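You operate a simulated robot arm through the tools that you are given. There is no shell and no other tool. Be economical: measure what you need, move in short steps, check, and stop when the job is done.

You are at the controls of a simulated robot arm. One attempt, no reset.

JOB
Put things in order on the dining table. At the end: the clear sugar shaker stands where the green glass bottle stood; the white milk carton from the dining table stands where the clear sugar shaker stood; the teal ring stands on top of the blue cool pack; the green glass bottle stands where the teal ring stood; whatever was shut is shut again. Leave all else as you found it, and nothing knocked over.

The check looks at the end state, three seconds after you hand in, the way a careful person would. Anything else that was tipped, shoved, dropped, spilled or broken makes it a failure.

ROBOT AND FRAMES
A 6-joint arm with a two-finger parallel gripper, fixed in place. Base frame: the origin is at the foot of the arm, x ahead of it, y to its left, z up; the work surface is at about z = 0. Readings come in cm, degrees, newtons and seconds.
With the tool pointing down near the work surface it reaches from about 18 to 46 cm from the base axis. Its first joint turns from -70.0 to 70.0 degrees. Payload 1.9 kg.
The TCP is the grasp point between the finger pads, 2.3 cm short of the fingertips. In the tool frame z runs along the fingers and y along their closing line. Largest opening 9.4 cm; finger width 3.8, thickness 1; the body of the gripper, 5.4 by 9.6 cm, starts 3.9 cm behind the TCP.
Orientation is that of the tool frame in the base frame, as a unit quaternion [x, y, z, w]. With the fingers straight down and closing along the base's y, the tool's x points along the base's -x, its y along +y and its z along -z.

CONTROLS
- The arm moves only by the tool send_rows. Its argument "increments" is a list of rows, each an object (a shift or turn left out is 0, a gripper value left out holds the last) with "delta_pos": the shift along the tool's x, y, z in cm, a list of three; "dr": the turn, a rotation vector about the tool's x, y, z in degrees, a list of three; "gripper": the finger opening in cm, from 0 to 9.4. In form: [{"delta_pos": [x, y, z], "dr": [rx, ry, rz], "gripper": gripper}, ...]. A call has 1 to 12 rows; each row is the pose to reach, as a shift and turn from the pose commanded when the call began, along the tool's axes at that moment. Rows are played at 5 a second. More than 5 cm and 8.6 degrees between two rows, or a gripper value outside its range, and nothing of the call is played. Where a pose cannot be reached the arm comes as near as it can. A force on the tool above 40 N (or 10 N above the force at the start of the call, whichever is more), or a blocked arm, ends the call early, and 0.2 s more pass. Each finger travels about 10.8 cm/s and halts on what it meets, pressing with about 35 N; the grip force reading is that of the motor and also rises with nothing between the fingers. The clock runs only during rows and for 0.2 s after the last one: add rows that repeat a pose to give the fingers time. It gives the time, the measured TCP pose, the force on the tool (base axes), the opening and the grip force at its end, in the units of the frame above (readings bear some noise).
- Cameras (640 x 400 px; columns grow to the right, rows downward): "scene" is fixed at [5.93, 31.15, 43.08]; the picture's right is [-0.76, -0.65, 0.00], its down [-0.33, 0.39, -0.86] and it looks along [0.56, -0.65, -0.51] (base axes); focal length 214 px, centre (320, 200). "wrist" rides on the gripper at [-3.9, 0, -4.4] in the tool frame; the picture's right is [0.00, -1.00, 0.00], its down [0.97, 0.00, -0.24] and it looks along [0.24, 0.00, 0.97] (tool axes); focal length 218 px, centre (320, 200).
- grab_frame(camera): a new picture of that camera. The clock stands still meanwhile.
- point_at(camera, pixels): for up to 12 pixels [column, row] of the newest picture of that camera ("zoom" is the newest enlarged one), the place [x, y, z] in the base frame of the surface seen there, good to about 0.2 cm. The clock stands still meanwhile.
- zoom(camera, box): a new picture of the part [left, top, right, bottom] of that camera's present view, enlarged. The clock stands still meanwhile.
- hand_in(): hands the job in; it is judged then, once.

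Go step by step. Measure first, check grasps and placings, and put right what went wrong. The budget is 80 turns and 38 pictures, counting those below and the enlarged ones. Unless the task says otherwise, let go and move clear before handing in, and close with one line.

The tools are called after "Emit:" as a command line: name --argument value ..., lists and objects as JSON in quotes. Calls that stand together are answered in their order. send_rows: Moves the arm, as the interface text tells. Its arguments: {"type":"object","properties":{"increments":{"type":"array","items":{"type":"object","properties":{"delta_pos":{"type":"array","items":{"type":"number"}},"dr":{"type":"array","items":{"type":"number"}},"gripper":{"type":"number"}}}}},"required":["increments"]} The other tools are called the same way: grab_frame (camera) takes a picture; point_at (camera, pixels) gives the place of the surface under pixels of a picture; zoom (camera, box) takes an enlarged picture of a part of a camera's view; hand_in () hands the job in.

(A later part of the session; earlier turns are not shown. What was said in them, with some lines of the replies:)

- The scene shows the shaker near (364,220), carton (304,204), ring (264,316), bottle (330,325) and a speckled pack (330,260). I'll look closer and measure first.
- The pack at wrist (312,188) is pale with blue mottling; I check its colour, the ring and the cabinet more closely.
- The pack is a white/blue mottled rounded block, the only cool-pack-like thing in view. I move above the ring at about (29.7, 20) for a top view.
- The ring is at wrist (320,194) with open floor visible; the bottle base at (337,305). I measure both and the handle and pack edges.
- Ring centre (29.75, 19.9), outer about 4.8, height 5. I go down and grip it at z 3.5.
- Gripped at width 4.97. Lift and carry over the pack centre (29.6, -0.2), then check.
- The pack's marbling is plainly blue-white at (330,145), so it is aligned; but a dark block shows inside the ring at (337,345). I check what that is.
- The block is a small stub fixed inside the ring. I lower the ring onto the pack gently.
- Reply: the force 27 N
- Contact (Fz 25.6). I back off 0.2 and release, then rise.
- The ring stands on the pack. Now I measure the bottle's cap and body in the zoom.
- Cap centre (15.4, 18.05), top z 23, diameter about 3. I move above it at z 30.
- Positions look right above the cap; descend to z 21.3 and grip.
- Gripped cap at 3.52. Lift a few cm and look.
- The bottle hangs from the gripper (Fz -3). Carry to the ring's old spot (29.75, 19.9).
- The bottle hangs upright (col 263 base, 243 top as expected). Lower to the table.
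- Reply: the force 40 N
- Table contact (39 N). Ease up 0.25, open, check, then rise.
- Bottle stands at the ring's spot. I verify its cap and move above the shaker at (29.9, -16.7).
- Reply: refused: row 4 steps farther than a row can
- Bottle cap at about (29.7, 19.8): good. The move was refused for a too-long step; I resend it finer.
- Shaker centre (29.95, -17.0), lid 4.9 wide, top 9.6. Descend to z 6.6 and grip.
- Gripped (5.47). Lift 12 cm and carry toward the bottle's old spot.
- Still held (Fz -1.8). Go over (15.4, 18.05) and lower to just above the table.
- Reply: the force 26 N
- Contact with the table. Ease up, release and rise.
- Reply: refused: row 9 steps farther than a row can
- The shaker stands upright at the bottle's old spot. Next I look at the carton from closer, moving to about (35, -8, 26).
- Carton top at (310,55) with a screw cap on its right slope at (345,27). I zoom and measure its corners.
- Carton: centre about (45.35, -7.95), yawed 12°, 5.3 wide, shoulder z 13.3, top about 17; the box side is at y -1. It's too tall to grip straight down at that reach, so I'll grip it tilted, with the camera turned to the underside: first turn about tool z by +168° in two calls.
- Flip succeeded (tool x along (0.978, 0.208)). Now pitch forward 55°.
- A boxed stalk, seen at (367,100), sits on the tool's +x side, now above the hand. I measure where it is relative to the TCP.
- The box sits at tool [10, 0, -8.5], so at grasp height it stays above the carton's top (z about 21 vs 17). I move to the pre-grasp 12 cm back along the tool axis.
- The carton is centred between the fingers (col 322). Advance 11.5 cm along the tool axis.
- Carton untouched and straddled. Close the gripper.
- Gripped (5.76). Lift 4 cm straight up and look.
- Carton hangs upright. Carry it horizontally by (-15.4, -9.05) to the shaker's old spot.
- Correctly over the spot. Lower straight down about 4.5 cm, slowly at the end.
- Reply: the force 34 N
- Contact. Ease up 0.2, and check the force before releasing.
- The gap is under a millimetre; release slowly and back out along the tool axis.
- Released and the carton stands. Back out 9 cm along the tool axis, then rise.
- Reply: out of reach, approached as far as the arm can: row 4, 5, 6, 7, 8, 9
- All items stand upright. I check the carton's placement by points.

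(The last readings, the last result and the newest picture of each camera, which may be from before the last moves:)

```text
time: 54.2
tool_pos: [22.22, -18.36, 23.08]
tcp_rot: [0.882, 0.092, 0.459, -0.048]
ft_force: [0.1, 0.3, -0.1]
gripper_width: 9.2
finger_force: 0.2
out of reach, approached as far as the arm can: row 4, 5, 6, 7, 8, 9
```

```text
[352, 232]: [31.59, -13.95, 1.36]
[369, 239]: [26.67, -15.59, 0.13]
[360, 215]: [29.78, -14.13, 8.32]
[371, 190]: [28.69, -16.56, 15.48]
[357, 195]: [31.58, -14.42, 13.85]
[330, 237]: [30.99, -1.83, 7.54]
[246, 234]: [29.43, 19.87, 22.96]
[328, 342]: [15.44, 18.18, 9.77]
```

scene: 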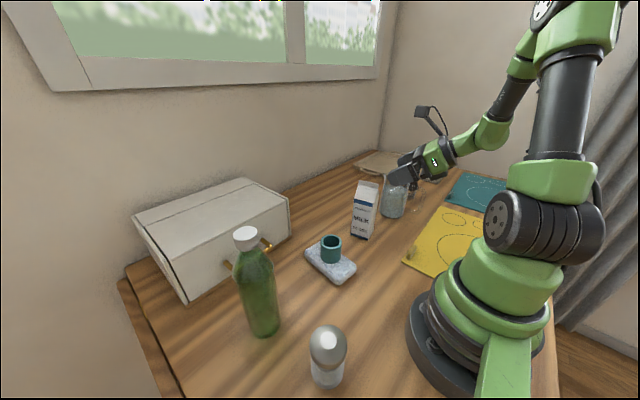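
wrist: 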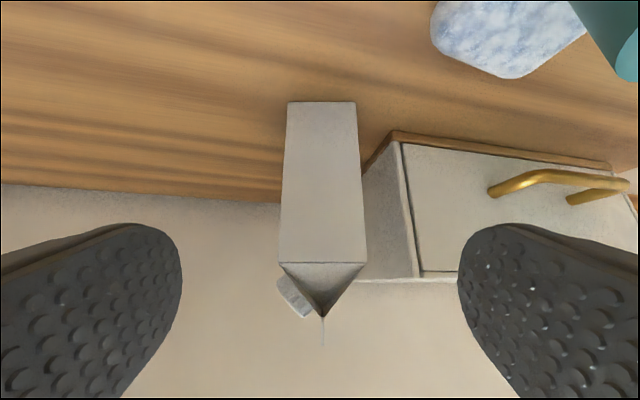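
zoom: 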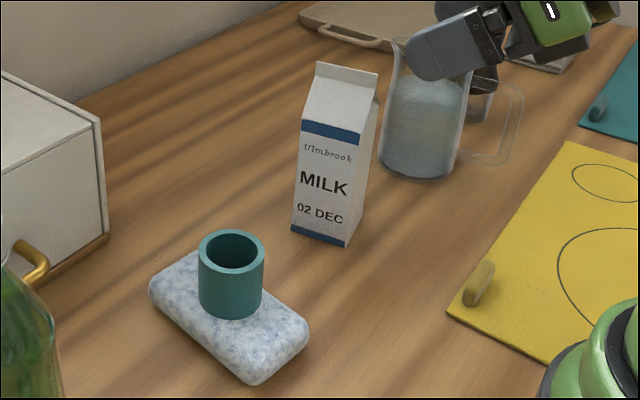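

Carton, shaker, bottle and ring all stand within a few millimetres of their targets, the jug, pack and box are unmoved, and the arm is clear. I hand in.

Emit:
hand_in

```text
The job is handed in.
```

All four items are standing in their places: shaker on the bottle's spot, carton on the shaker's spot, ring on the cool pack, bottle on the ring's spot. I took the blue-white mottled pack on the table to be the blue cool pack. I never opened the white box, so it is still shut and its contents are unchecked.
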